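You operate a simulated robot arm through the tools that you are given. There is no shell and no other tool. Be economical: measure what you need, move in short steps, check, and stop when the job is done.

Carry out the task below with a simulated robot arm. There is one attempt and no reset: what you move stays moved.

TASK
Test the teal cell and sort it into the lane the screen names.
Fine: contact slide back.

It is judged by the outcome, as a careful person would: the job done as asked, and still so three seconds after it is handed in. It fails if anything else is knocked over, pushed out of place, dropped, spilled or broken.

THE ROBOT
A 7-joint arm with a two-finger parallel gripper, fixed in place. Base frame: the origin is at the foot of the arm, x ahead of it, y to its left, z up; the work surface is at about z = 0. Lengths are in m, angles in degrees, forces in N, time in s.
With the tool pointing down near the work surface it reaches from about 0.22 to 0.58 m from the base axis. Its first joint turns from -66.0 to 66.0 degrees. Payload 2.5 kg.
Tool frame: the origin (TCP) lies between the finger pads and is the grasp point; the fingertips stand 0.023 m ahead of it; z points along the fingers, y is the line along which they close. The gripper opens to 0.094 m. The fingers are 0.038 m wide and 0.01 m thick; the gripper's body (0.054 by 0.096 m) begins 0.039 m behind the TCP.
Orientation is told as [roll, pitch, yaw] about the base's x, y, z axes, in that order, counted from this pose: with the fingers straight down and closing along the base's y, the tool's x points along the base's -x, its y along +y and its z along -z.

THE INTERFACE
- The arm moves only by the tool arm_command. Its argument "deltas" is text: rows parted by semicolons, each of 7 numbers parted by spaces: the shift along the tool's x, y, z in m, then the turn, a rotation vector about the tool's x, y, z in degrees, then the opening, from 0 (shut) to 1 (fully open). In form: x y z ax ay az fingers; .... A call has 1 to 20 rows; each row shifts and turns the commanded pose from where the row before left it, along the tool's axes as they then stand. A row lasts 0.2 s, in which the tool goes at most 0.05 m and 8.6 degrees; a call with a longer step from one row to the next is refused whole, and so is a gripper value outside its range. A pose out of reach is approached as far as the arm can. The call stops where the force on the tool passes 40 N (or 10 N more than at its start, if that is more) or the arm is blocked; 0.2 s more then pass. The fingers move at their own pace (about 0.108 m/s each) and stop on an object; they squeeze with about 36 N. The grip force told is the motor's: it shows also when the fingers shut on nothing. Time passes only in rows, and 0.2 s behind the last, so rows that do not move let the fingers close. It gives the time, the measured TCP pose, the force on the tool (base axes), the opening and the grip force at its end, in the units of the frame above (readings bear some noise).
- Cameras (640 x 400 px; columns grow to the right, rows downward): "scene" is fixed at [0.1313, -0.4183, 0.5443]; the picture's right is [0.71, -0.70, 0.00], its down [-0.40, -0.41, -0.82] and it looks along [0.58, 0.58, -0.57] (base axes); focal length 214 px, centre (320, 200). "wrist" rides on the gripper at [-0.039, 0, -0.044] in the tool frame; the picture's right is [0.00, -1.00, 0.00], its down [0.97, 0.00, -0.24] and it looks along [0.24, 0.00, 0.97] (tool axes); focal length 218 px, centre (320, 200).
- grab_frame(camera): a new picture of that camera. No time passes.
- locate(camera, pixels): for up to 12 pixels [column, row] of the newest picture of that camera ("zoom" is the newest enlarged one), the place [x, y, z] in the base frame of the surface seen there, good to about 0.002 m. No time passes.
- close_up(camera, box): a new picture of the part [left, top, right, bottom] of that camera's present view, enlarged. No time passes.
- sign_off(): hands the job in; it is judged then, once.

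Work in short steps. Measure before you move; look again where a grasp or a placing could have gone wrong, and mend it. You have 80 turns and 54 pictures in all, the two below and enlarged ones among them. Open the gripper and draw the arm clear of the work before you hand the job in, unless the task says otherwise; then end with one line.

The tools are called after ">>>" as name(argument=value, ...) on one line, values as JSON. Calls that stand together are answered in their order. arm_command: Moves the arm, as the interface text tells. Its arguments: {"type":"object","properties":{"deltas":{"type":"string"}},"required":["deltas"]} The other tools are called the same way: grab_frame (camera) takes a picture; locate (camera, pixels) gives the place of the surface under pixels of a picture; close_up (camera, box) takes an enlarged picture of a part of a camera's view; sign_off () hands the job in.

At the start:

```text
time: 0.0
position: [0.413, 0.0298, 0.3991]
ee_rot: [-0.1, 0.0, 0.0]
contact_force: [0.3, 0.5, -0.6]
opening: 0.094
finger_force: 0.0
```

scene: 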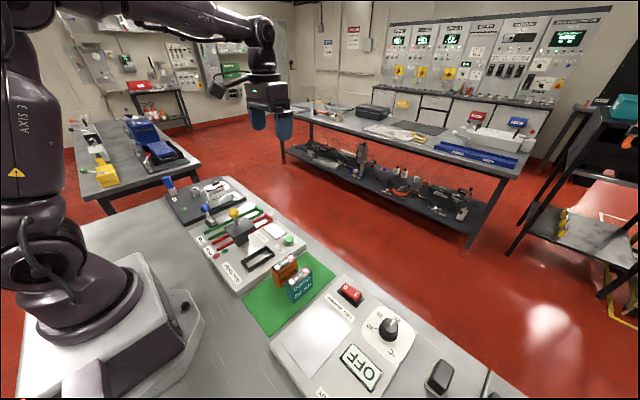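
wrist: 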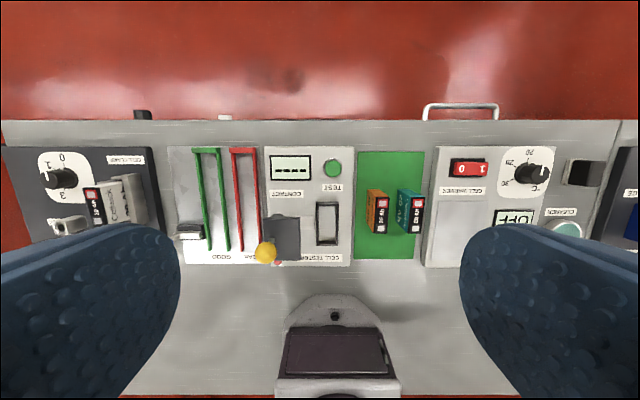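

The scene shows a cell tester with a slot, a contact slide with a yellow knob, a TEST button, a screen and red/green lanes. I'll enlarge these parts first.

>>> close_up(camera="wrist", box=[160, 130, 440, 280])

>>> close_up(camera="scene", box=[150, 160, 350, 320])

```text
2.29 times, centred on (300, 205) of wrist
```

zoom: 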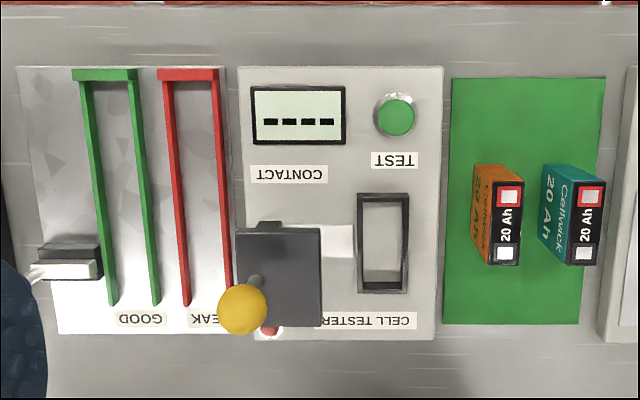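

```text
2.50 times, centred on (250, 240) of scene
```

zoom: 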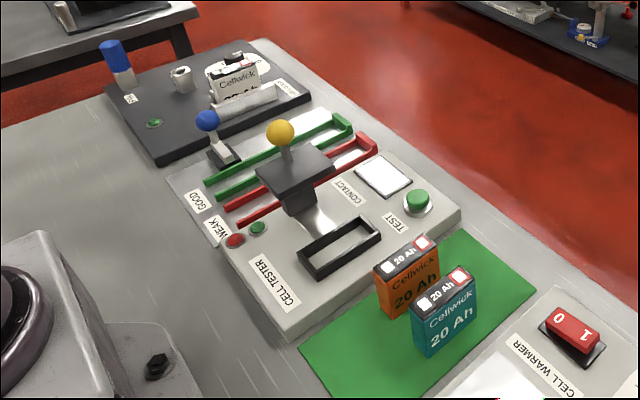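

The slot, contact slide and cell are visible. I'll measure the main points in both views.

>>> locate(camera="zoom", pixels=[[422, 302], [458, 271], [476, 292], [415, 325], [417, 356], [305, 265], [368, 226], [342, 250], [417, 198], [280, 132], [286, 158], [298, 170]])

>>> locate(camera="wrist", pixels=[[405, 231], [420, 231], [411, 195], [424, 196], [327, 205], [327, 238], [318, 222], [337, 222], [332, 167], [264, 252], [203, 200], [243, 200]])

```text
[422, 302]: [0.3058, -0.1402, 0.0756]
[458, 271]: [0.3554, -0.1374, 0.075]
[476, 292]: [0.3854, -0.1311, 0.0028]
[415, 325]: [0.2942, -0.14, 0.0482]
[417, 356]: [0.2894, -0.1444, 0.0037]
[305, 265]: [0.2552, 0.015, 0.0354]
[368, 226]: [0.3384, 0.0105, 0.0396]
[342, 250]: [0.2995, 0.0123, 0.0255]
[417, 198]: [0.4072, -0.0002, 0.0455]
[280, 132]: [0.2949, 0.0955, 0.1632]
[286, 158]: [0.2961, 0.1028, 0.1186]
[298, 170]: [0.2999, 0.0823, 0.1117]
```

```text
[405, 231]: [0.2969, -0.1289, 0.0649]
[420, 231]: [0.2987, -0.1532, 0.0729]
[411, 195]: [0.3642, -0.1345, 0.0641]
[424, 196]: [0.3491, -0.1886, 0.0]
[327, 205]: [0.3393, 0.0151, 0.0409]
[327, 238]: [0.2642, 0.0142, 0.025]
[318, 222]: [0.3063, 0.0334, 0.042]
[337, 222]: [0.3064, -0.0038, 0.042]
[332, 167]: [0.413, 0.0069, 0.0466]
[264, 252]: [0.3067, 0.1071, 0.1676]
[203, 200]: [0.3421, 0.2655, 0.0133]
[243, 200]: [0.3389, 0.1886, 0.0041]
```

Next I'll move the camera above the tester and cells for precise measurement (TCP to roughly x 0.30, y -0.06, z 0.33).

>>> arm_command(deltas="0.04 -0.03 0.02 0 0 0 1;0.04 -0.03 0.02 0 0 0 1;0.03 -0.03 0.02 0 0 0 1;0 0 0 0 0 0 1")

>>> grab_frame(camera="wrist")

```text
refused: row 1 steps farther than a row can; nothing moved
```

```text
49 pictures are left
```

wrist: 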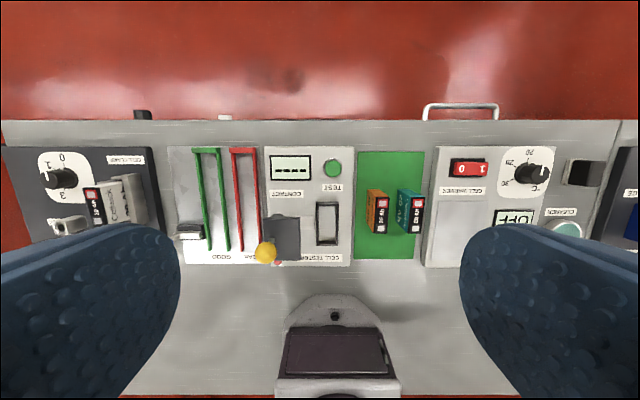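

The step was too long, so I'm using shorter steps.

>>> arm_command(deltas="0.025 -0.03 0.015 0 0 0 1;0.025 -0.03 0.015 0 0 0 1;0.025 -0.03 0.015 0 0 0 1;0.02 0 0.015 0 0 0 1;0 0 0 0 0 0 1")

>>> grab_frame(camera="wrist")

```text
time: 1.2
position: [0.3161, -0.0617, 0.3382]
ee_rot: [0.2, 0.0, 0.0]
contact_force: [0.1, 0.5, -0.5]
opening: 0.0938
finger_force: 0.1
```

```text
48 pictures are left
```

wrist: 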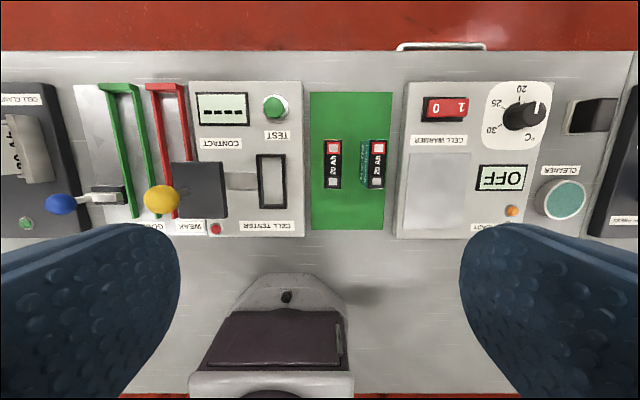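

Enlarging the cells and tester.

>>> close_up(camera="wrist", box=[220, 80, 400, 240])

>>> locate(camera="zoom", pixels=[[363, 220], [418, 222], [365, 380], [415, 380], [517, 220], [570, 222], [520, 380], [568, 380], [150, 270], [235, 270], [190, 440], [190, 280]])

```text
2.50 times, centred on (310, 160) of wrist
```

zoom: 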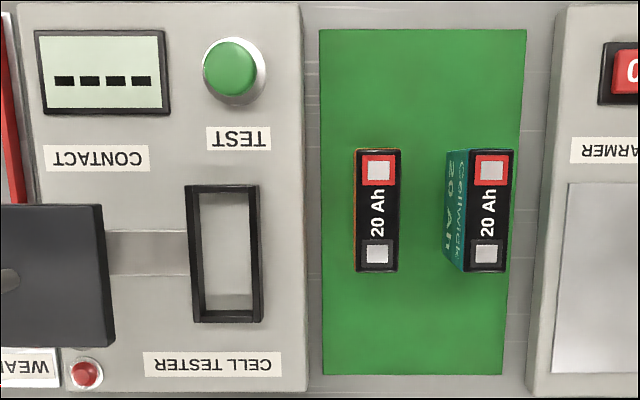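

```text
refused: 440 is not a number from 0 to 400
```

>>> locate(camera="zoom", pixels=[[359, 210], [397, 210], [377, 152], [377, 268], [472, 210], [510, 210], [492, 152], [490, 268], [187, 250], [258, 250], [223, 189], [223, 317]])

>>> locate(camera="zoom", pixels=[[200, 250], [250, 250], [224, 199], [224, 306], [110, 210], [114, 344], [60, 208], [60, 340], [145, 250], [232, 70], [102, 270], [8, 278]])

```text
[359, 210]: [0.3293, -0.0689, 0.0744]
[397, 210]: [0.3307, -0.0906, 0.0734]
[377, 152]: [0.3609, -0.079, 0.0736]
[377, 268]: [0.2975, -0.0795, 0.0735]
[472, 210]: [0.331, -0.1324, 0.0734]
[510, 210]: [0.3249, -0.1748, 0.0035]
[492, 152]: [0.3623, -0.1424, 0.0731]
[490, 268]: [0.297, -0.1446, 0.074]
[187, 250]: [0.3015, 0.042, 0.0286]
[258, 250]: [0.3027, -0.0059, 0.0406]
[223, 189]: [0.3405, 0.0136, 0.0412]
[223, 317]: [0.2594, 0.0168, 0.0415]
```

```text
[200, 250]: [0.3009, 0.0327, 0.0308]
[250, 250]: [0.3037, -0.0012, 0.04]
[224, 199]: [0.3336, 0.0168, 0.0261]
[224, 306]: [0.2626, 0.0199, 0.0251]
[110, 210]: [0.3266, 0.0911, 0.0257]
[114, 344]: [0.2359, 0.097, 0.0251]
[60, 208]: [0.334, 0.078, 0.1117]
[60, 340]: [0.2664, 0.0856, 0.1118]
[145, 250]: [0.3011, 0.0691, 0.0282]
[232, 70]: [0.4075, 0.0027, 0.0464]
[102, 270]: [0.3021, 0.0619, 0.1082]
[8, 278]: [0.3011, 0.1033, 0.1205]
```

Teal cell: centre (0.330, -0.143), top 0.074, about 22 mm thick. The orange neighbour's edge is at y -0.091. I'll go over the teal cell with the fingers part-open.

>>> arm_command(deltas="-0.007 -0.04 0 0 0 0 0.55;-0.007 -0.041 0 0 0 0 0.55;0 0 0.045 0 0 0 0.55;0 0 0.045 0 0 0 0.55;0 0 0.045 0 0 0 0.55;0 0 0.045 0 0 0 0.55;0 0 0 0 0 0 0.55")

>>> grab_frame(camera="wrist")

```text
time: 2.8
position: [0.3316, -0.143, 0.1578]
ee_rot: [0.1, 0.0, 0.0]
contact_force: [0.3, -0.2, -0.5]
opening: 0.0519
finger_force: 0.0
```

```text
46 pictures are left
```

wrist: 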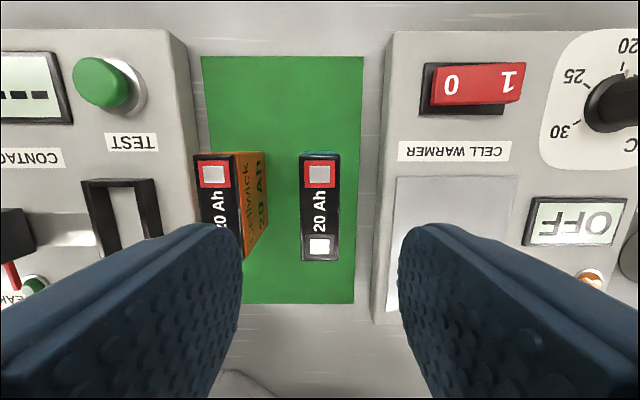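

Centred. I descend to z≈0.060 and close.

>>> arm_command(deltas="0.001 0 0.035 0 0 0 0.55;0 0 0.035 0 0 0 0.55;0 0 0.028 0 0 0 0.55;0 0 0 0 0 0 0.55;0 0 0 0 0 0 0;0 0 0 0 0 0 0;0 0 0 0 0 0 0")

>>> grab_frame(camera="wrist")

```text
time: 4.4
position: [0.3282, -0.1405, 0.0593]
ee_rot: [0.1, 0.0, 0.0]
contact_force: [-0.3, -2.3, -0.5]
opening: 0.0258
finger_force: 36.4
```

```text
45 pictures are left
```

wrist: 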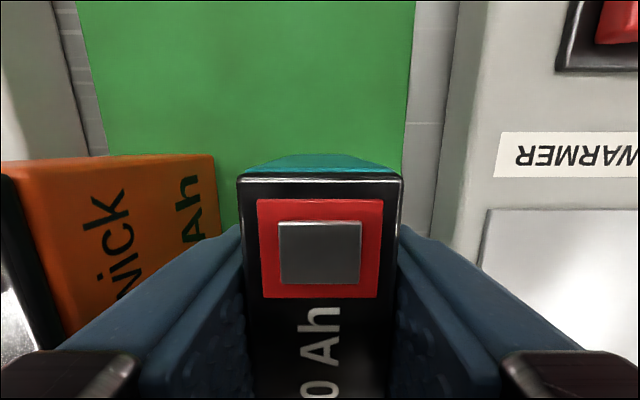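

Held (opening 0.026). Lifting straight up, then traversing over the slot area at safe height.

>>> arm_command(deltas="0 0 -0.04 0 0 0 0;0 0 -0.04 0 0 0 0;0 0 -0.04 0 0 0 0;0.008 0.04 0 0 0 0 0;0.008 0.04 0 0 0 0 0;0.008 0.04 0 0 0 0 0;0.006 0.037 0 0 0 0 0;0 0 0 0 0 0 0;0 0 0 0 0 0 0")

>>> grab_frame(camera="wrist")

>>> close_up(camera="scene", box=[190, 160, 310, 310])

```text
time: 6.4
position: [0.2986, 0.016, 0.1802]
ee_rot: [0.0, 0.0, 0.0]
contact_force: [-0.1, 0.4, -1.4]
opening: 0.0258
finger_force: 35.3
```

```text
44 pictures are left
```

wrist: 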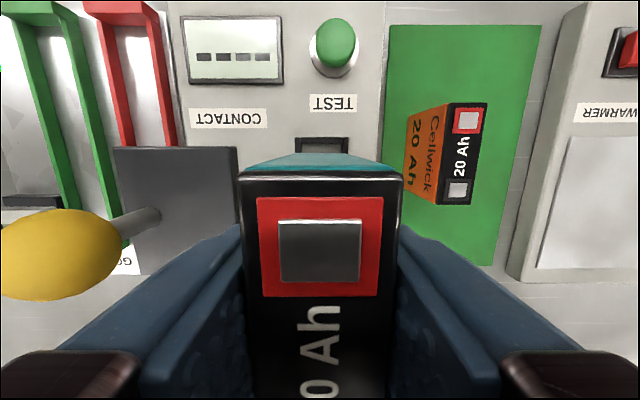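

```text
2.67 times, centred on (250, 235) of scene
```

zoom: 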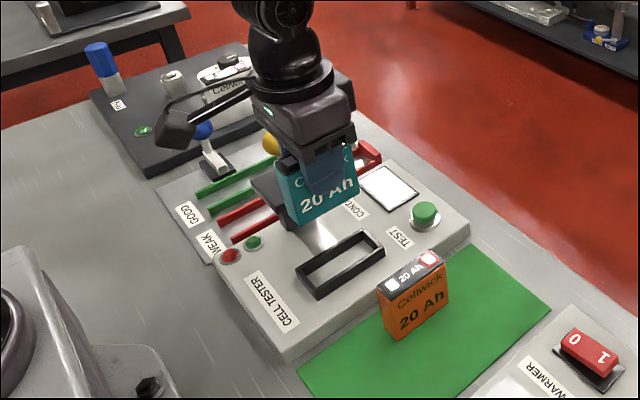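

Slot frame is clear. I measure the slot edges and the held cell's edges.

>>> locate(camera="zoom", pixels=[[297, 268], [366, 231], [383, 247], [316, 294], [316, 286], [374, 247], [306, 270], [363, 238], [344, 250], [352, 262], [335, 257], [345, 274]])

>>> locate(camera="wrist", pixels=[[320, 181], [245, 190], [398, 190], [298, 140], [347, 140], [322, 139], [310, 146], [338, 146], [320, 172], [230, 152], [60, 250], [330, 45]])

```text
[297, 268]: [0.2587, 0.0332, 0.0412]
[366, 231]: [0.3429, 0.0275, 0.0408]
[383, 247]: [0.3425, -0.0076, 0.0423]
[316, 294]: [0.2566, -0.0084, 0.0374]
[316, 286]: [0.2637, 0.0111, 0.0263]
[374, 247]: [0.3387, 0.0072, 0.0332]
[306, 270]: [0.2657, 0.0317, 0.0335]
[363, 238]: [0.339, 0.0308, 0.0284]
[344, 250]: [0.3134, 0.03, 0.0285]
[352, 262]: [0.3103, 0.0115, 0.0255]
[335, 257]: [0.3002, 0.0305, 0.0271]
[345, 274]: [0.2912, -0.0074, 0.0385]
```

```text
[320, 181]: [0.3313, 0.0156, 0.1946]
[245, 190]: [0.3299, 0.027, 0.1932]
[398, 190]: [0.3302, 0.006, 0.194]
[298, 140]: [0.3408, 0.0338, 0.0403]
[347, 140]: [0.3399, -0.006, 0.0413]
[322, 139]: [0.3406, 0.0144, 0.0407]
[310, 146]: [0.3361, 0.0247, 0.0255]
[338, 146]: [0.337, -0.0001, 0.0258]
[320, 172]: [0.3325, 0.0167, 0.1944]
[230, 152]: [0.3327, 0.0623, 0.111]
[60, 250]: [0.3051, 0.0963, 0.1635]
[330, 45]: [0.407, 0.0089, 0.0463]
```

Slot centre ≈ (0.300, 0.0135); held cell centre ≈ (0.299, 0.0163), bottom at z≈0.120. Shifting and lowering to just above the frame.

>>> arm_command(deltas="-0.001 -0.0028 0 0 0 0 0;0 0 0.035 0 0 0 0;0 0 0.03 0 0 0 0;0 0 0 0 0 0 0;0 0 0 0 0 0 0")

>>> grab_frame(camera="wrist")

>>> close_up(camera="scene", box=[210, 190, 310, 290])

```text
time: 7.6
position: [0.3, 0.0124, 0.1157]
ee_rot: [0.0, 0.0, 0.1]
contact_force: [-0.2, -0.2, -2.1]
opening: 0.0259
finger_force: 36.7
```

```text
42 pictures are left
```

wrist: 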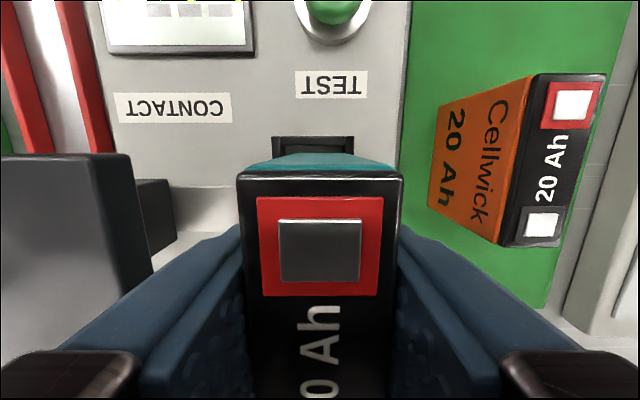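

```text
4.00 times, centred on (260, 240) of scene
```

zoom: 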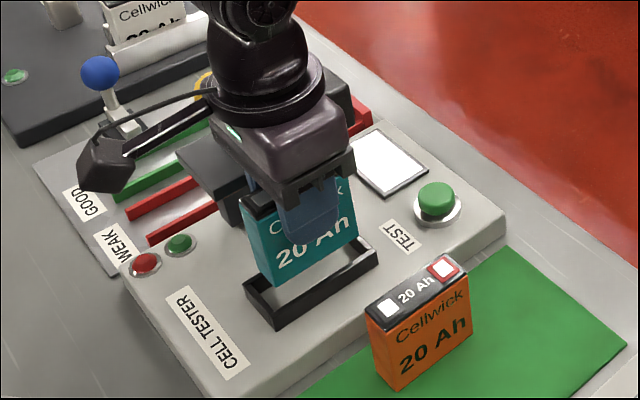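

>>> locate(camera="wrist", pixels=[[274, 140], [353, 140], [285, 150], [343, 150], [245, 190], [396, 190], [320, 172], [314, 140], [241, 182], [400, 182]])

>>> locate(camera="zoom", pixels=[[246, 289], [278, 327], [375, 258], [310, 305], [272, 284], [349, 236], [258, 291], [278, 315], [364, 250]])

```text
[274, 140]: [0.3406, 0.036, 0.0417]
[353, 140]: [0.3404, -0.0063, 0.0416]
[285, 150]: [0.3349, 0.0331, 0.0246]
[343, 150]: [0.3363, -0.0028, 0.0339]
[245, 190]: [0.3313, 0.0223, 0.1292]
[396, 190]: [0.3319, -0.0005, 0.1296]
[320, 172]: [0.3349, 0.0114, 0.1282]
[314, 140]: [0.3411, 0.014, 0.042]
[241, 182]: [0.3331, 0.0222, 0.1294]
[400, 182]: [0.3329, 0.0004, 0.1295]
```

```text
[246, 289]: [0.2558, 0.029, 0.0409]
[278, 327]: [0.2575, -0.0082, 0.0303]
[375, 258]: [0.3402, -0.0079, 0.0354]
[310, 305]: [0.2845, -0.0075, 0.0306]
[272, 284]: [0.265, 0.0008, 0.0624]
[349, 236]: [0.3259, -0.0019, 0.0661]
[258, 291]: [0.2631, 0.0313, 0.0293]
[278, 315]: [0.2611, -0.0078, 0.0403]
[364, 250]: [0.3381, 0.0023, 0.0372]
```

Cell needs about +3 mm in y and -1 mm in x. Correct, then lower 25 mm.

>>> arm_command(deltas="0.001 0.003 0 0 0 0 0;0 0 0.01 0 0 0 0;0 0 0.01 0 0 0 0;0 0 0.005 0 0 0 0;0 0 0 0 0 0 0")

>>> grab_frame(camera="wrist")

>>> close_up(camera="scene", box=[210, 190, 310, 290])

```text
time: 8.8
position: [0.3002, 0.0155, 0.0901]
ee_rot: [0.0, -0.1, -0.1]
contact_force: [-0.3, 1.1, -3.4]
opening: 0.0259
finger_force: 35.7
```

```text
40 pictures are left
```

wrist: 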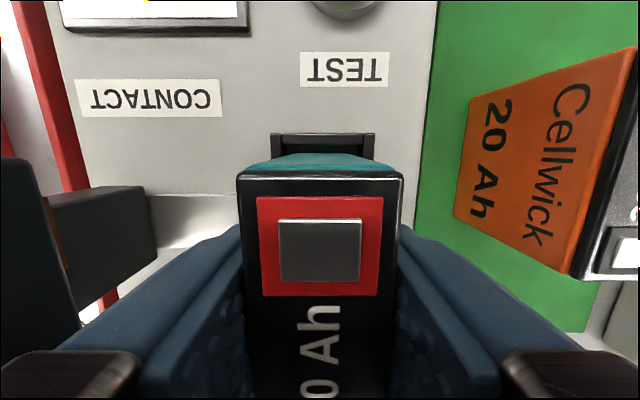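

```text
4.00 times, centred on (260, 240) of scene
```

zoom: 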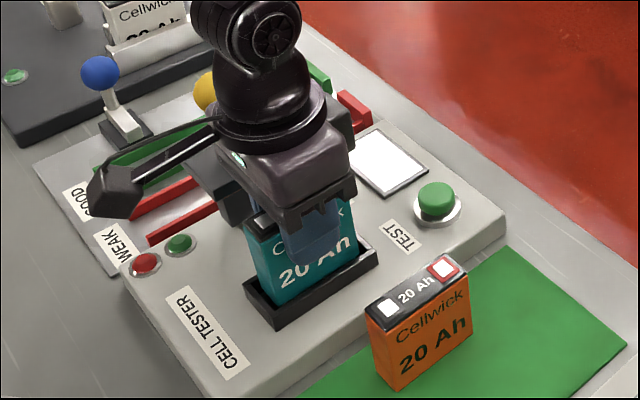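

The cell is inside the frame, no jam. Lowering the last 5 mm and releasing.

>>> arm_command(deltas="0 0 0.003 0 0 0 0;0 0 0.002 0 0 0 0;0 0 0 0 0 0 0")

```text
time: 9.6
position: [0.3003, 0.016, 0.0844]
ee_rot: [0.0, 0.0, -0.1]
contact_force: [0.6, 0.1, -3.3]
opening: 0.0258
finger_force: 35.9
```

>>> arm_command(deltas="0 0 0.0015 0 0 0 0;0 0 0 0 0 0 0;0 0 0 0 0 0 0.45;0 0 0 0 0 0 0.45;0 0 -0.04 0 0 0 0.45;0 0 -0.04 0 0 0 0.45;0 0 -0.03 0 0 0 0.45;0 0 0 0 0 0 0.45")

>>> grab_frame(camera="wrist")

>>> close_up(camera="scene", box=[180, 170, 310, 290])

```text
time: 11.4
position: [0.2993, 0.0162, 0.1933]
ee_rot: [0.1, 0.0, 0.0]
contact_force: [-0.5, -0.4, 0.8]
opening: 0.0423
finger_force: 0.0
```

```text
38 pictures are left
```

wrist: 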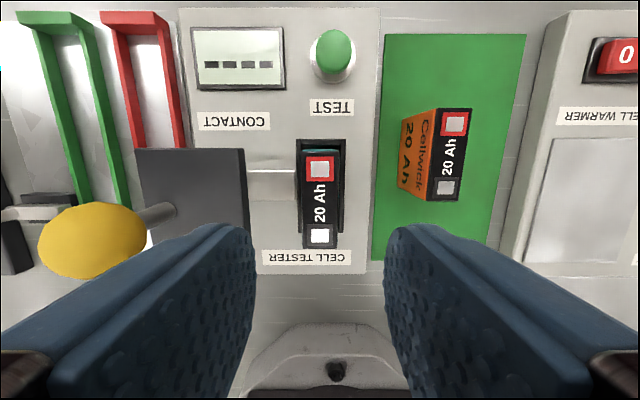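

```text
3.33 times, centred on (245, 230) of scene
```

zoom: 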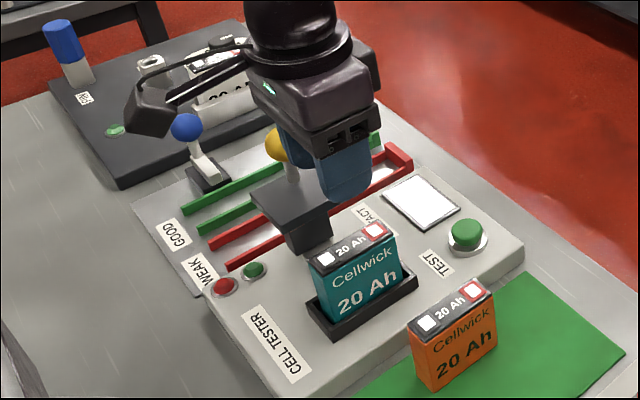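

The cell is seated upright. Now I rise and go over the yellow knob to measure it.

>>> arm_command(deltas="0 0 -0.04 0 0 0 0.7;0 0 -0.03 0 0 0 0.7;0 0.045 0 0 0 0 0.7;0 0.045 0 0 0 0 0.7;0.03 0 0 0 0 0 0.7;0 0 0 0 0 0 0.7")

>>> grab_frame(camera="wrist")

>>> close_up(camera="scene", box=[180, 180, 300, 280])

```text
time: 12.8
position: [0.2687, 0.1062, 0.2631]
ee_rot: [-0.1, 0.0, 0.0]
contact_force: [0.2, 0.3, 0.2]
opening: 0.0658
finger_force: 0.1
```

```text
36 pictures are left
```

wrist: 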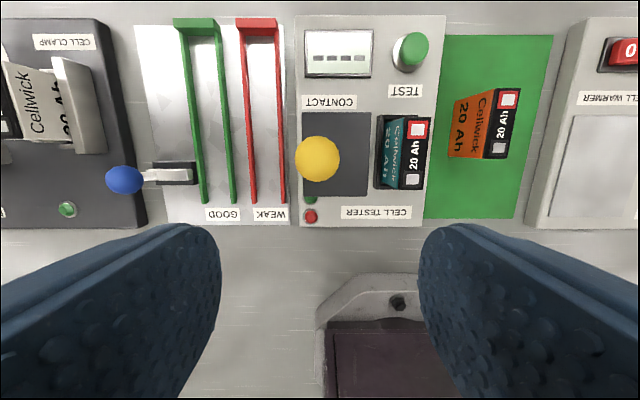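

```text
4.00 times, centred on (240, 230) of scene
```

zoom: 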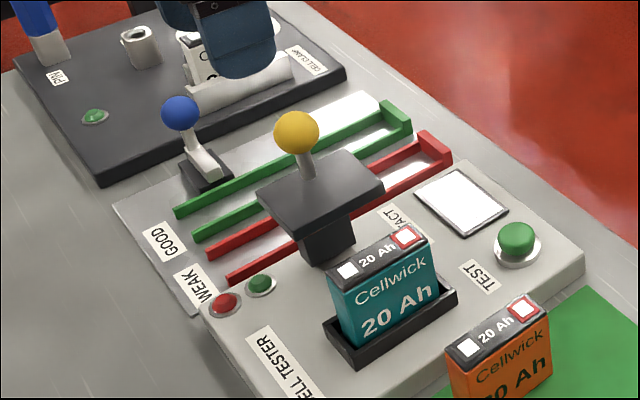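

>>> locate(camera="wrist", pixels=[[317, 158], [299, 158], [336, 158], [317, 139], [317, 177], [369, 140], [369, 190], [305, 120], [397, 125], [413, 48], [305, 190], [418, 160]])

>>> locate(camera="zoom", pixels=[[297, 132], [297, 150], [325, 265], [355, 245], [320, 240], [298, 236], [380, 190], [259, 200], [370, 290], [349, 270], [393, 145], [436, 150]])

```text
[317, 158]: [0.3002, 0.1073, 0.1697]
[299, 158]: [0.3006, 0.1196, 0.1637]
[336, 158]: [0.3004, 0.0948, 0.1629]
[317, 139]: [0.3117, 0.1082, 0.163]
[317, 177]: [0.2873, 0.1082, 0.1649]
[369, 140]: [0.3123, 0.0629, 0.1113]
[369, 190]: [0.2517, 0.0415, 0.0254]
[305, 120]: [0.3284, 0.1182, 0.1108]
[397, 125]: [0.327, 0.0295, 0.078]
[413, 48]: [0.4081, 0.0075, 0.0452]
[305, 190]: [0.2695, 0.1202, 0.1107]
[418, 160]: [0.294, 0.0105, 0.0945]
```

```text
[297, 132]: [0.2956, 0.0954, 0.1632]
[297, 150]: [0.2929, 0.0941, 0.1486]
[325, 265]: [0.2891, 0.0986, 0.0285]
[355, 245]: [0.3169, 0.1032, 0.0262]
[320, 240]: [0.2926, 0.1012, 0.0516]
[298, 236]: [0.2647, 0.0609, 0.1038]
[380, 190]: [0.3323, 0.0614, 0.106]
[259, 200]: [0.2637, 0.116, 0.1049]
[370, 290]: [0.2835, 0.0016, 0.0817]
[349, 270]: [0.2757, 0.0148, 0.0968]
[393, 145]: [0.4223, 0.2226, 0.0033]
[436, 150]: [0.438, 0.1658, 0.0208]
```

Knob centre ≈ (0.300, 0.107, 0.157). I descend around it with fingers part-open and grip.

>>> arm_command(deltas="-0.031 0.001 0 0 0 0 0.6;0 0 0.04 0 0 0 0.6;0 0 0.04 0 0 0 0.6;0 0 0.026 0 0 0 0.6;0 0 0 0 0 0 0.6;0 0 0 0 0 0 0.2;0 0 0 0 0 0 0.2")

>>> grab_frame(camera="wrist")

```text
time: 14.4
position: [0.3018, 0.1069, 0.1584]
ee_rot: [0.0, 0.0, -0.1]
contact_force: [1.6, 1.8, -8.0]
opening: 0.0317
finger_force: 44.9
```

```text
34 pictures are left
```

wrist: 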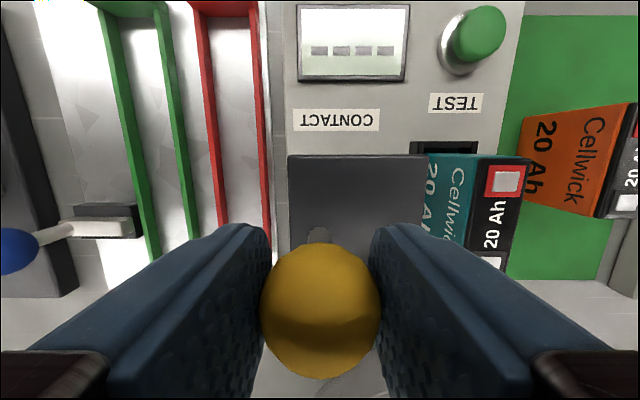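

Knob held. Sliding toward -y in small steps, watching force.

>>> arm_command(deltas="0 -0.006 0 0 0 0 0.2;0 -0.008 0 0 0 0 0.2;0 -0.008 0 0 0 0 0.2;0 -0.008 0 0 0 0 0.2;0 0 0 0 0 0 0.2")

>>> grab_frame(camera="wrist")

>>> close_up(camera="scene", box=[180, 170, 310, 290])

```text
time: 15.6
position: [0.3013, 0.0771, 0.1594]
ee_rot: [0.0, -0.4, 0.0]
contact_force: [17.5, 0.2, -1.2]
opening: 0.0318
finger_force: 44.8
```

```text
33 pictures are left
```

wrist: 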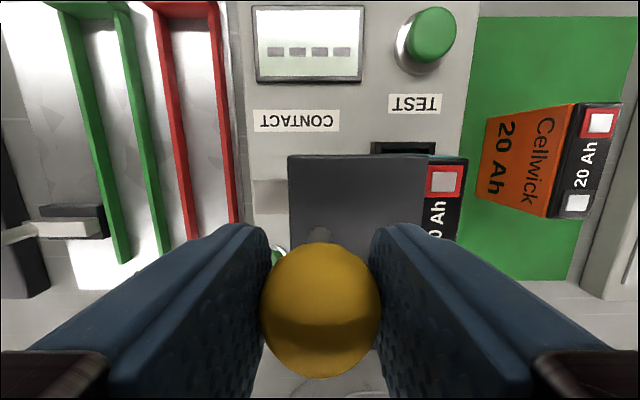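

```text
3.33 times, centred on (245, 230) of scene
```

zoom: 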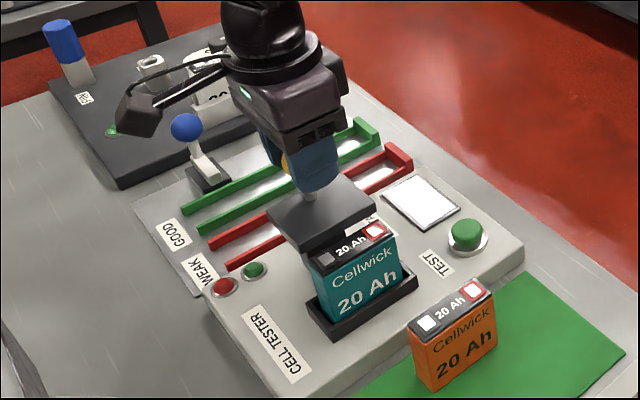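

The slide moves, with some sideways load; I ease x by 1 mm and continue.

>>> arm_command(deltas="-0.001 -0.006 0 0 0 0 0.2;0 -0.006 0 0 0 0 0.2;0 -0.006 0 0 0 0 0.2;0 0 0 0 0 0 0.2")

>>> close_up(camera="scene", box=[180, 170, 310, 290])

```text
time: 16.6
position: [0.3027, 0.0581, 0.1583]
ee_rot: [0.0, 0.0, 0.0]
contact_force: [-1.8, -1.2, 35.0]
opening: 0.0317
finger_force: 45.3
```

```text
3.33 times, centred on (245, 230) of scene
```

zoom: 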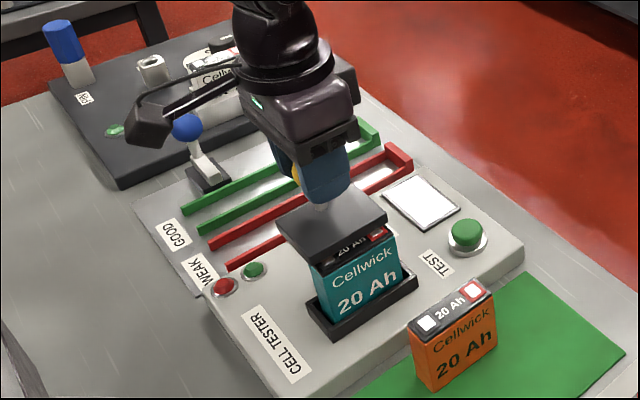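

Upward load of 35 N; I ease the tool up 1 mm and reread before continuing.

>>> arm_command(deltas="0 0 -0.001 0 0 0 0.2;0 0 0 0 0 0 0.2")

>>> close_up(camera="wrist", box=[220, 0, 500, 240])

```text
time: 17.2
position: [0.3023, 0.0593, 0.1593]
ee_rot: [0.0, 0.0, -0.1]
contact_force: [4.2, -2.6, 12.6]
opening: 0.0318
finger_force: 44.8
```

```text
1.67 times, centred on (360, 120) of wrist
```

zoom: 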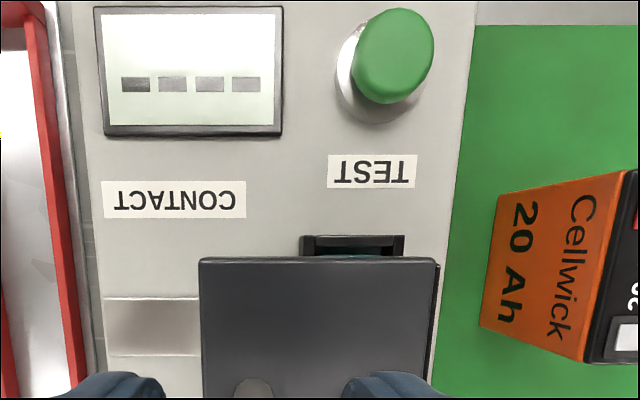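

Load dropped to 12 N. Continuing the slide to its stop.

>>> arm_command(deltas="0 -0.004 -0.0004 0 0 0 0.2;0 -0.004 0 0 0 0 0.2;0 -0.004 0 0 0 0 0.2;0 0 0 0 0 0 0.2")

>>> close_up(camera="scene", box=[180, 170, 310, 290])

```text
time: 17.9
position: [0.3006, 0.0556, 0.1599]
ee_rot: [0.4, -0.1, 0.5]
contact_force: [2.3, 3.1, -3.0]
opening: 0.0316
finger_force: 45.3
stopped in row 3: the force on the tool passed its limit (the readings are from after the stop); the commanded pose is now the measured one
```

```text
3.33 times, centred on (245, 230) of scene
```

zoom: 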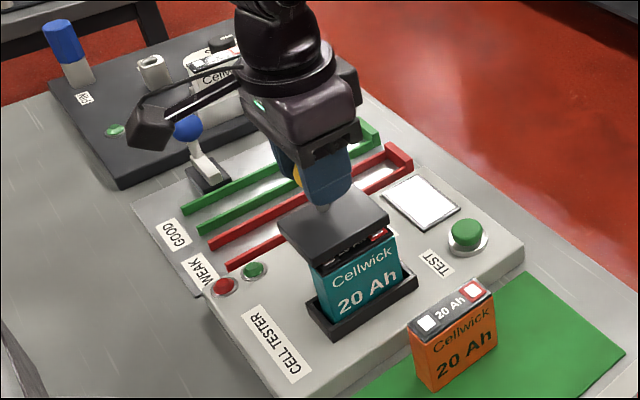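

The stop is reached (y≈0.055). Release the knob, rise and check.

>>> arm_command(deltas="0 0 0 0 0 0 0.6;0 0 0 0 0 0 0.6;0 0 -0.04 0 0 0 0.6;0 0 -0.04 0 0 0 0.6;-0.045 0 0 0 0 0 0;-0.03 -0.03 0 0 0 0 0;-0.03 -0.02 0 0 0 0 0;0 0 0 0 0 0 0")

>>> grab_frame(camera="scene")

>>> grab_frame(camera="wrist")

```text
time: 19.7
position: [0.4074, 0.0052, 0.2398]
ee_rot: [0.4, 0.0, 0.5]
contact_force: [-0.1, -0.1, -1.1]
opening: 0.0
finger_force: 35.8
```

```text
28 pictures are left
```

scene: 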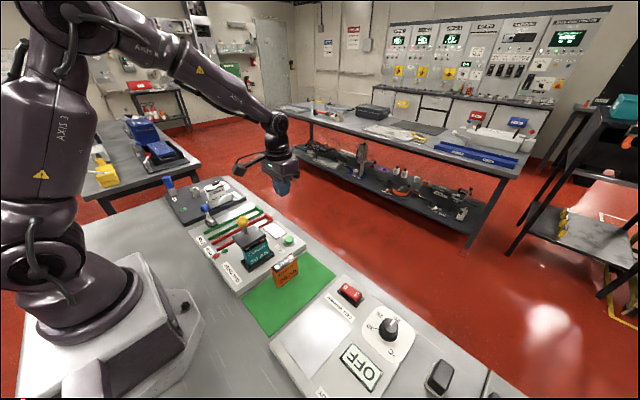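

```text
27 pictures are left
```

wrist: 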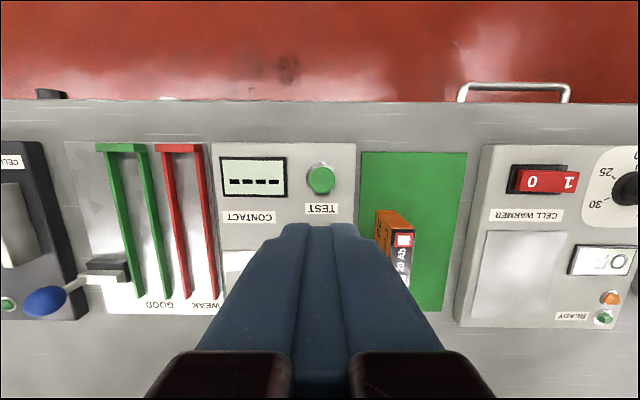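

Fingers shut, above TEST at (0.4075, 0.004). Lowering to about 8 mm above the button.

>>> arm_command(deltas="0 0 0.045 0 0 0 0;0 0 0.045 0 0 0 0;0 0 0.045 0 0 0 0;0 0 0.027 0 0 0 0;0 0 0 0 0 0 0")

>>> close_up(camera="scene", box=[190, 190, 320, 290])

```text
time: 20.9
position: [0.4079, 0.0075, 0.0747]
ee_rot: [0.5, -0.1, 0.5]
contact_force: [-0.5, -1.5, -0.8]
opening: 0.0
finger_force: 36.1
```

```text
4.00 times, centred on (255, 240) of scene
```

zoom: 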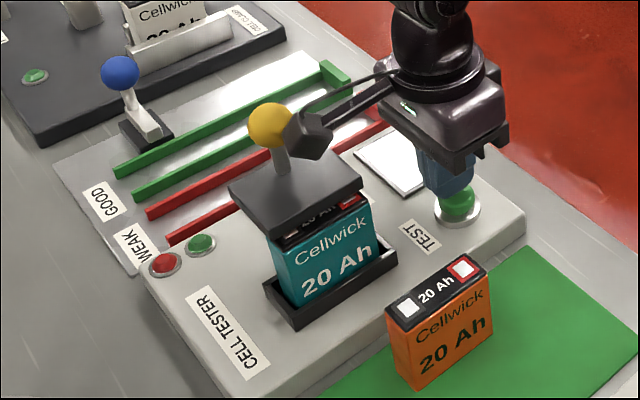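

Just above the button; pressing in 2 mm steps.

>>> arm_command(deltas="0 -0.002 0.003 0 0 0 0;0 0 0.002 0 0 0 0;0 0 0.002 0 0 0 0;0 0 0.002 0 0 0 0;0 0 0.002 0 0 0 0;0 0 0 0 0 0 0")

>>> grab_frame(camera="wrist")

```text
time: 22.3
position: [0.4079, 0.0053, 0.0652]
ee_rot: [0.3, -0.1, 0.5]
contact_force: [-0.8, 0.9, 2.1]
opening: 0.0001
finger_force: 36.3
```

```text
25 pictures are left
```

wrist: 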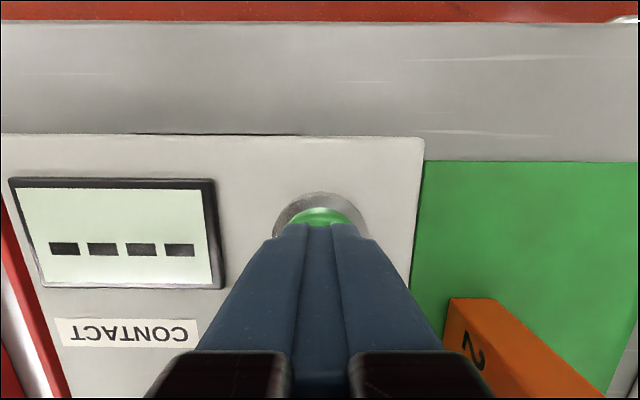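

Button starting to depress (2 N); the screen is unchanged. Press a few mm more.

>>> arm_command(deltas="0 0 0.002 0 0 0 0;0 0 0.002 0 0 0 0;0 0 0.001 0 0 0 0;0 0 0 0 0 0 0")

>>> grab_frame(camera="wrist")

```text
time: 23.3
position: [0.4064, 0.0042, 0.0606]
ee_rot: [0.3, -0.1, 0.3]
contact_force: [0.4, -0.7, 6.1]
opening: 0.0
finger_force: 36.3
```

```text
24 pictures are left
```

wrist: 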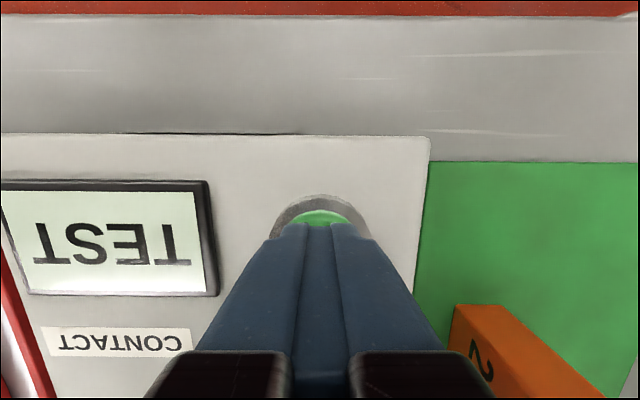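

The screen reads "TEST": running. I hold for a second and look.

>>> arm_command(deltas="0 0 0 0 0 0 0;0 0 0 0 0 0 0;0 0 0 0 0 0 0;0 0 0 0 0 0 0;0 0 0 0 0 0 0;0 0 0 0 0 0 0;0 0 0 0 0 0 0;0 0 0 0 0 0 0")

>>> grab_frame(camera="wrist")

```text
time: 25.1
position: [0.4075, 0.0055, 0.0607]
ee_rot: [0.3, -0.2, 0.5]
contact_force: [2.8, -1.8, 5.9]
opening: 0.0002
finger_force: 36.0
```

```text
23 pictures are left
```

wrist: 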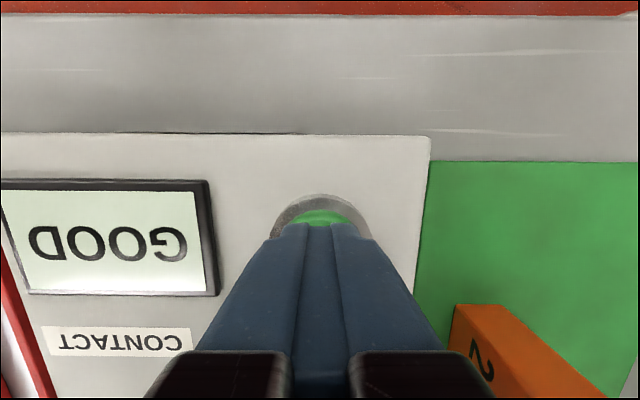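

Result: GOOD. Rising straight and going back over the knob.

>>> arm_command(deltas="0 0 -0.045 0 0 0 0;0 0 -0.045 0 0 0 0;0 0 -0.045 0 0 0 0;0 0 -0.045 0 0 0 0;0.045 0.01 0 0 0 0 0.6;0.045 0.02 0 0 0 0 0.6;0.045 0.02 0 0 0 0 0.6;0 0 0 0 0 0 0.6")

>>> grab_frame(camera="wrist")

```text
time: 26.9
position: [0.2688, 0.0543, 0.2424]
ee_rot: [0.3, 0.0, 0.4]
contact_force: [-0.3, 0.1, -0.2]
opening: 0.0565
finger_force: 0.0
```

```text
22 pictures are left
```

wrist: 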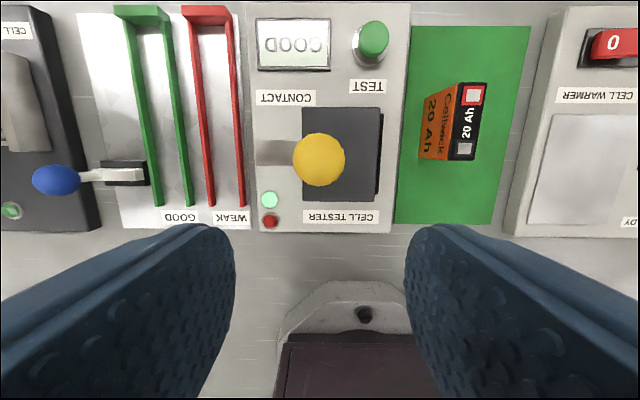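

Screen still GOOD and its green lamp is lit. Measuring the knob and the green lane.

>>> locate(camera="wrist", pixels=[[318, 158], [318, 134], [318, 184], [295, 158], [343, 158], [150, 150], [140, 100], [178, 100], [155, 60], [160, 205], [190, 205], [170, 180]])

>>> close_up(camera="wrist", box=[20, 0, 260, 230])

```text
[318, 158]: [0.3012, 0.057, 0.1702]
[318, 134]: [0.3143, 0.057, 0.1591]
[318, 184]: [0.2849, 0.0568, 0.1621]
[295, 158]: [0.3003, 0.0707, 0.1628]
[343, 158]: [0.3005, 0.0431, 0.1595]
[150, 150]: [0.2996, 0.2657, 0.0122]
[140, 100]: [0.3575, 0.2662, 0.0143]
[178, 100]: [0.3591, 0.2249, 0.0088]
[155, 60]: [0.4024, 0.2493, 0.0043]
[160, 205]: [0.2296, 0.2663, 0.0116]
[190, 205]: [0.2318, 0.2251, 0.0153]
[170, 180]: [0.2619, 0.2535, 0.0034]
```

```text
1.74 times, centred on (140, 115) of wrist
```

zoom: 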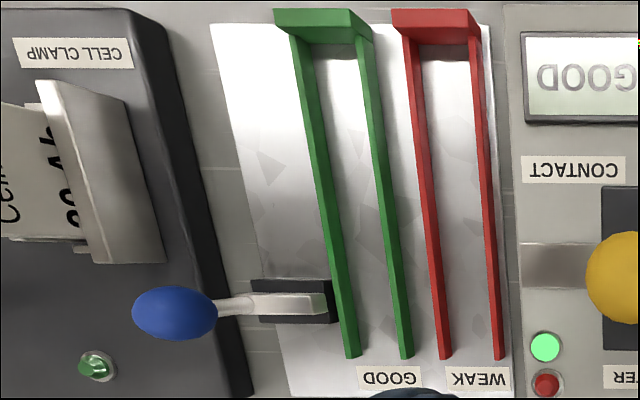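

Knob is at (0.300, 0.057). Green rails are at y≈0.266 and 0.225 (lane centre ≈0.2455). Gripping the knob.

>>> arm_command(deltas="-0.0315 0.002 0 0 0 0 0.6;0 0 0.04 0 0 0 0.6;0 0 0.043 0 0 0 0.6;0 0 0 0 0 0 0.6;0 0 0 0 0 0 0.2;0 0 0 0 0 0 0.2")

```text
time: 28.3
position: [0.3015, 0.0593, 0.1585]
ee_rot: [0.4, -0.2, 0.5]
contact_force: [3.4, -2.2, -12.5]
opening: 0.0318
finger_force: 44.4
```

Knob gripped. Sliding back +y in small steps.

>>> arm_command(deltas="0 0.006 0 0 0 0 0.2;0 0.008 0 0 0 0 0.2;0 0.008 0 0 0 0 0.2;0 0.008 0 0 0 0 0.2;0 0.008 0 0 0 0 0.2;0 0.006 0 0 0 0 0.2;0 0 0 0 0 0 0.2")

>>> close_up(camera="scene", box=[180, 170, 310, 290])

```text
time: 29.9
position: [0.3012, 0.0992, 0.1581]
ee_rot: [0.5, 0.2, 0.6]
contact_force: [-12.5, 0.8, -12.5]
opening: 0.0318
finger_force: 45.5
```

```text
3.33 times, centred on (245, 230) of scene
```

zoom: 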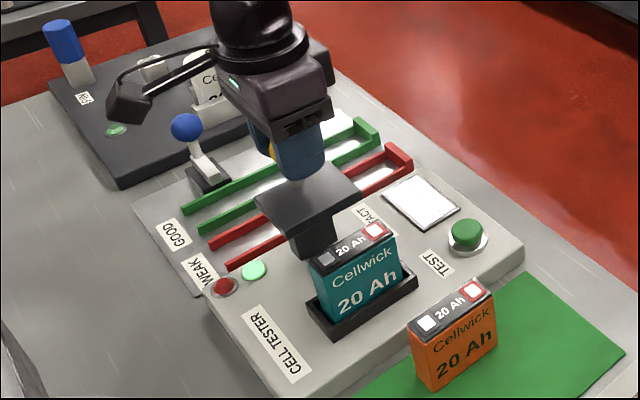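

Need ~8 mm more to the back stop.

>>> arm_command(deltas="0 0.004 0 0 0 0 0.2;0 0.004 0 0 0 0 0.2;0 0.003 0 0 0 0 0.2;0 0.003 0 0 0 0 0.2;0 0 0 0 0 0 0.2")

```text
time: 31.0
position: [0.3026, 0.1077, 0.158]
ee_rot: [-0.1, 0.3, 0.0]
contact_force: [-2.4, -1.5, 1.8]
opening: 0.0315
finger_force: 45.2
stopped in row 5: the force on the tool passed its limit (the readings are from after the stop); the commanded pose is now the measured one
```

Back at its stop (y≈0.107). Releasing the knob, rising and looking.

>>> arm_command(deltas="0 0 0 0 0 0 0.6;0 0 0 0 0 0 0.6;0 0 -0.04 0 0 0 0.6;0 0 -0.04 0 0 0 0.55;0 -0.045 0 0 0 0 0.55;0 -0.045 0 0 0 0 0.55;0.02 -0.003 0 0 0 0 0.55;0 0 0 0 0 0 0.55")

>>> grab_frame(camera="wrist")

```text
time: 32.8
position: [0.2826, 0.015, 0.2395]
ee_rot: [-0.1, 0.3, 0.0]
contact_force: [0.1, -0.5, 0.3]
opening: 0.0518
finger_force: 0.1
```

```text
19 pictures are left
```

wrist: 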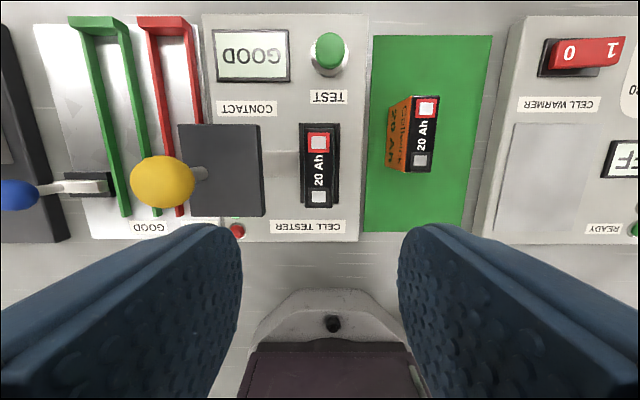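

>>> locate(camera="wrist", pixels=[[309, 170], [331, 170], [320, 134], [319, 205], [320, 170], [162, 182], [17, 195], [5, 190]])

```text
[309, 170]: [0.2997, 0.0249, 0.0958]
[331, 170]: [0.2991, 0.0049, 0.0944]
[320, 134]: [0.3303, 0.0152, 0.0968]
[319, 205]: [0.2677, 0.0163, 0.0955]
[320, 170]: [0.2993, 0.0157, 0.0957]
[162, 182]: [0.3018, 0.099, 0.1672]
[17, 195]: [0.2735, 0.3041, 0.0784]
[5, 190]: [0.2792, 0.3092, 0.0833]
```

Cell centre (0.2995, 0.0153), top 0.0957. Descending to TCP z≈0.083 and gripping.

>>> arm_command(deltas="-0.017 0 0 0 0 0 0.55;0 0 0.045 0 0 0 0.5;0 0 0.045 0 0 0 0.5;0 0 0.04 0 0 0 0.5;0 0 0.027 0 0 0 0.5;0 0 0 0 0 0 0.5;0 0 0 0 0 0 0;0 0 0 0 0 0 0;0 0 0 0 0 0 0")

```text
time: 34.8
position: [0.2993, 0.0166, 0.0783]
ee_rot: [0.0, 0.4, 0.0]
contact_force: [-0.1, -0.5, 0.8]
opening: 0.026
finger_force: 35.8
```

Gripped. Lifting 0.20 m straight (to clear the knob), then traversing to above the GOOD lane (0.36, 0.2455).

>>> arm_command(deltas="0 0 -0.02 0 0 0 0;0 0 -0.045 0 0 0 0;0 0 -0.045 0 0 0 0;0 0 -0.045 0 0 0 0;0 0 -0.045 0 0 0 0;-0.012 0.045 0 0 0 0 0;-0.012 0.045 0 0 0 0 0;-0.012 0.045 0 0 0 0 0;-0.012 0.045 0 0 0 0 0;-0.012 0.045 0 0 0 0 0;0 0.004 0 0 0 0 0;0 0 0 0 0 0 0;0 0 0 0 0 0 0")

>>> grab_frame(camera="wrist")

>>> close_up(camera="scene", box=[160, 130, 310, 290])

```text
time: 37.6
position: [0.3597, 0.2446, 0.2818]
ee_rot: [-0.1, 0.4, 0.0]
contact_force: [0.1, -0.3, -2.0]
opening: 0.0258
finger_force: 35.7
```

```text
18 pictures are left
```

wrist: 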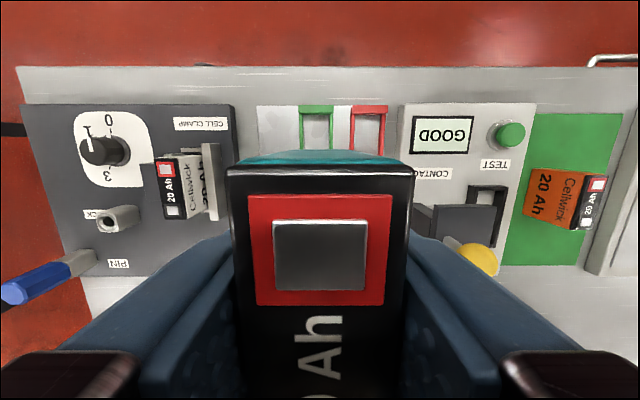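

```text
2.50 times, centred on (235, 210) of scene
```

zoom: 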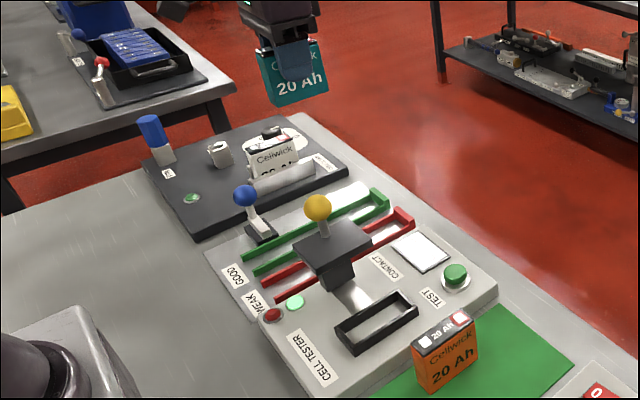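

Measuring lane rails and the neighbouring clamp before descending.

>>> locate(camera="zoom", pixels=[[244, 256], [376, 192], [255, 271], [387, 206], [310, 224], [320, 237], [330, 226], [348, 170], [315, 185], [246, 195], [281, 243], [388, 195]])

>>> locate(camera="wrist", pixels=[[302, 130], [331, 130], [316, 130], [316, 108], [220, 200], [210, 150], [240, 180], [405, 180], [320, 168], [353, 130]])

```text
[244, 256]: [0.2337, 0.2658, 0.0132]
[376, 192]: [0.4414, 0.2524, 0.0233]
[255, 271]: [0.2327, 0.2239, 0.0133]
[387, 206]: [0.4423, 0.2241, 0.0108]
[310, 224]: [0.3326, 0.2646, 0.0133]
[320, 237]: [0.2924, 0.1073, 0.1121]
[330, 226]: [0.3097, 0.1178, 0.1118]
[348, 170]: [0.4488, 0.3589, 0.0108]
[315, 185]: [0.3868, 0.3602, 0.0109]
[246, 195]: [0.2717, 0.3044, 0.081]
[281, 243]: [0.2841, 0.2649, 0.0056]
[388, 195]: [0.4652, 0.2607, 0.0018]
```

```text
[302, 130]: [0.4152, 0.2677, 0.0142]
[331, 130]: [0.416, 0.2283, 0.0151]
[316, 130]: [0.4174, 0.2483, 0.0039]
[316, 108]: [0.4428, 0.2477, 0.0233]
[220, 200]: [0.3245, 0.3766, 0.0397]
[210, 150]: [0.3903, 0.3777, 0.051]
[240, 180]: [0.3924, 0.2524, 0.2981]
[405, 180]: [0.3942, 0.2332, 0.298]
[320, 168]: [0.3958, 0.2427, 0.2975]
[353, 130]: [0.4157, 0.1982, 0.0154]
```

Lane centre y≈0.246, cell at 0.243; I shift +2.5 mm in y and lower to ~25 mm above the lane floor.

>>> arm_command(deltas="0 0.0025 0.04 0 0 0 0;0 0 0.045 0 0 0 0;0 0 0.045 0 0 0 0;0 0 0.04 0 0 0 0;0 0 0.024 0 0 0 0;0 0 0 0 0 0 0;0 0 0 0 0 0 0")

>>> grab_frame(camera="wrist")

>>> close_up(camera="scene", box=[190, 150, 310, 260])

```text
time: 39.2
position: [0.3582, 0.2481, 0.0848]
ee_rot: [-0.1, 0.4, -0.1]
contact_force: [-0.2, 0.7, -2.3]
opening: 0.0259
finger_force: 36.4
```

```text
16 pictures are left
```

wrist: 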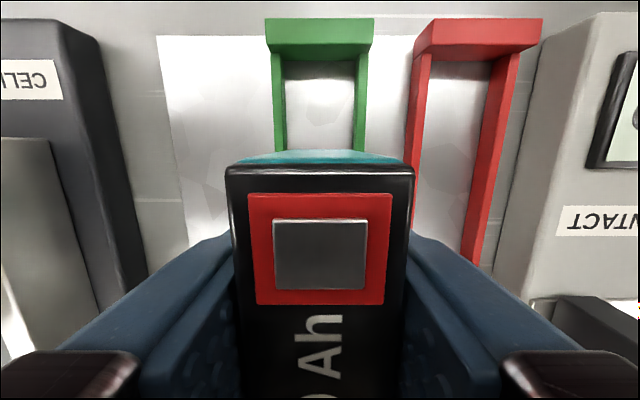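

```text
3.64 times, centred on (250, 205) of scene
```

zoom: 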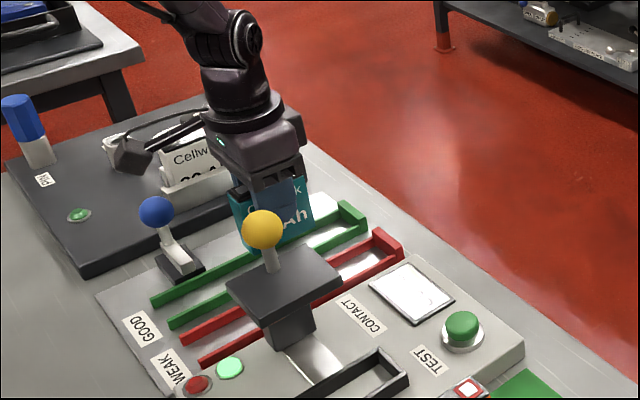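

Aligned with the lane (rails 273–365, cell centred on 320). Lowering gently to the floor.

>>> arm_command(deltas="0 0 0.01 0 0 0 0;0 0 0.006 0 0 0 0;0 0 0.003 0 0 0 0;0 0 0.002 0 0 0 0;0 0 0 0 0 0 0")

```text
time: 40.4
position: [0.358, 0.2462, 0.0636]
ee_rot: [-0.1, 0.4, 0.0]
contact_force: [0.0, 0.3, -2.6]
opening: 0.0259
finger_force: 35.9
```

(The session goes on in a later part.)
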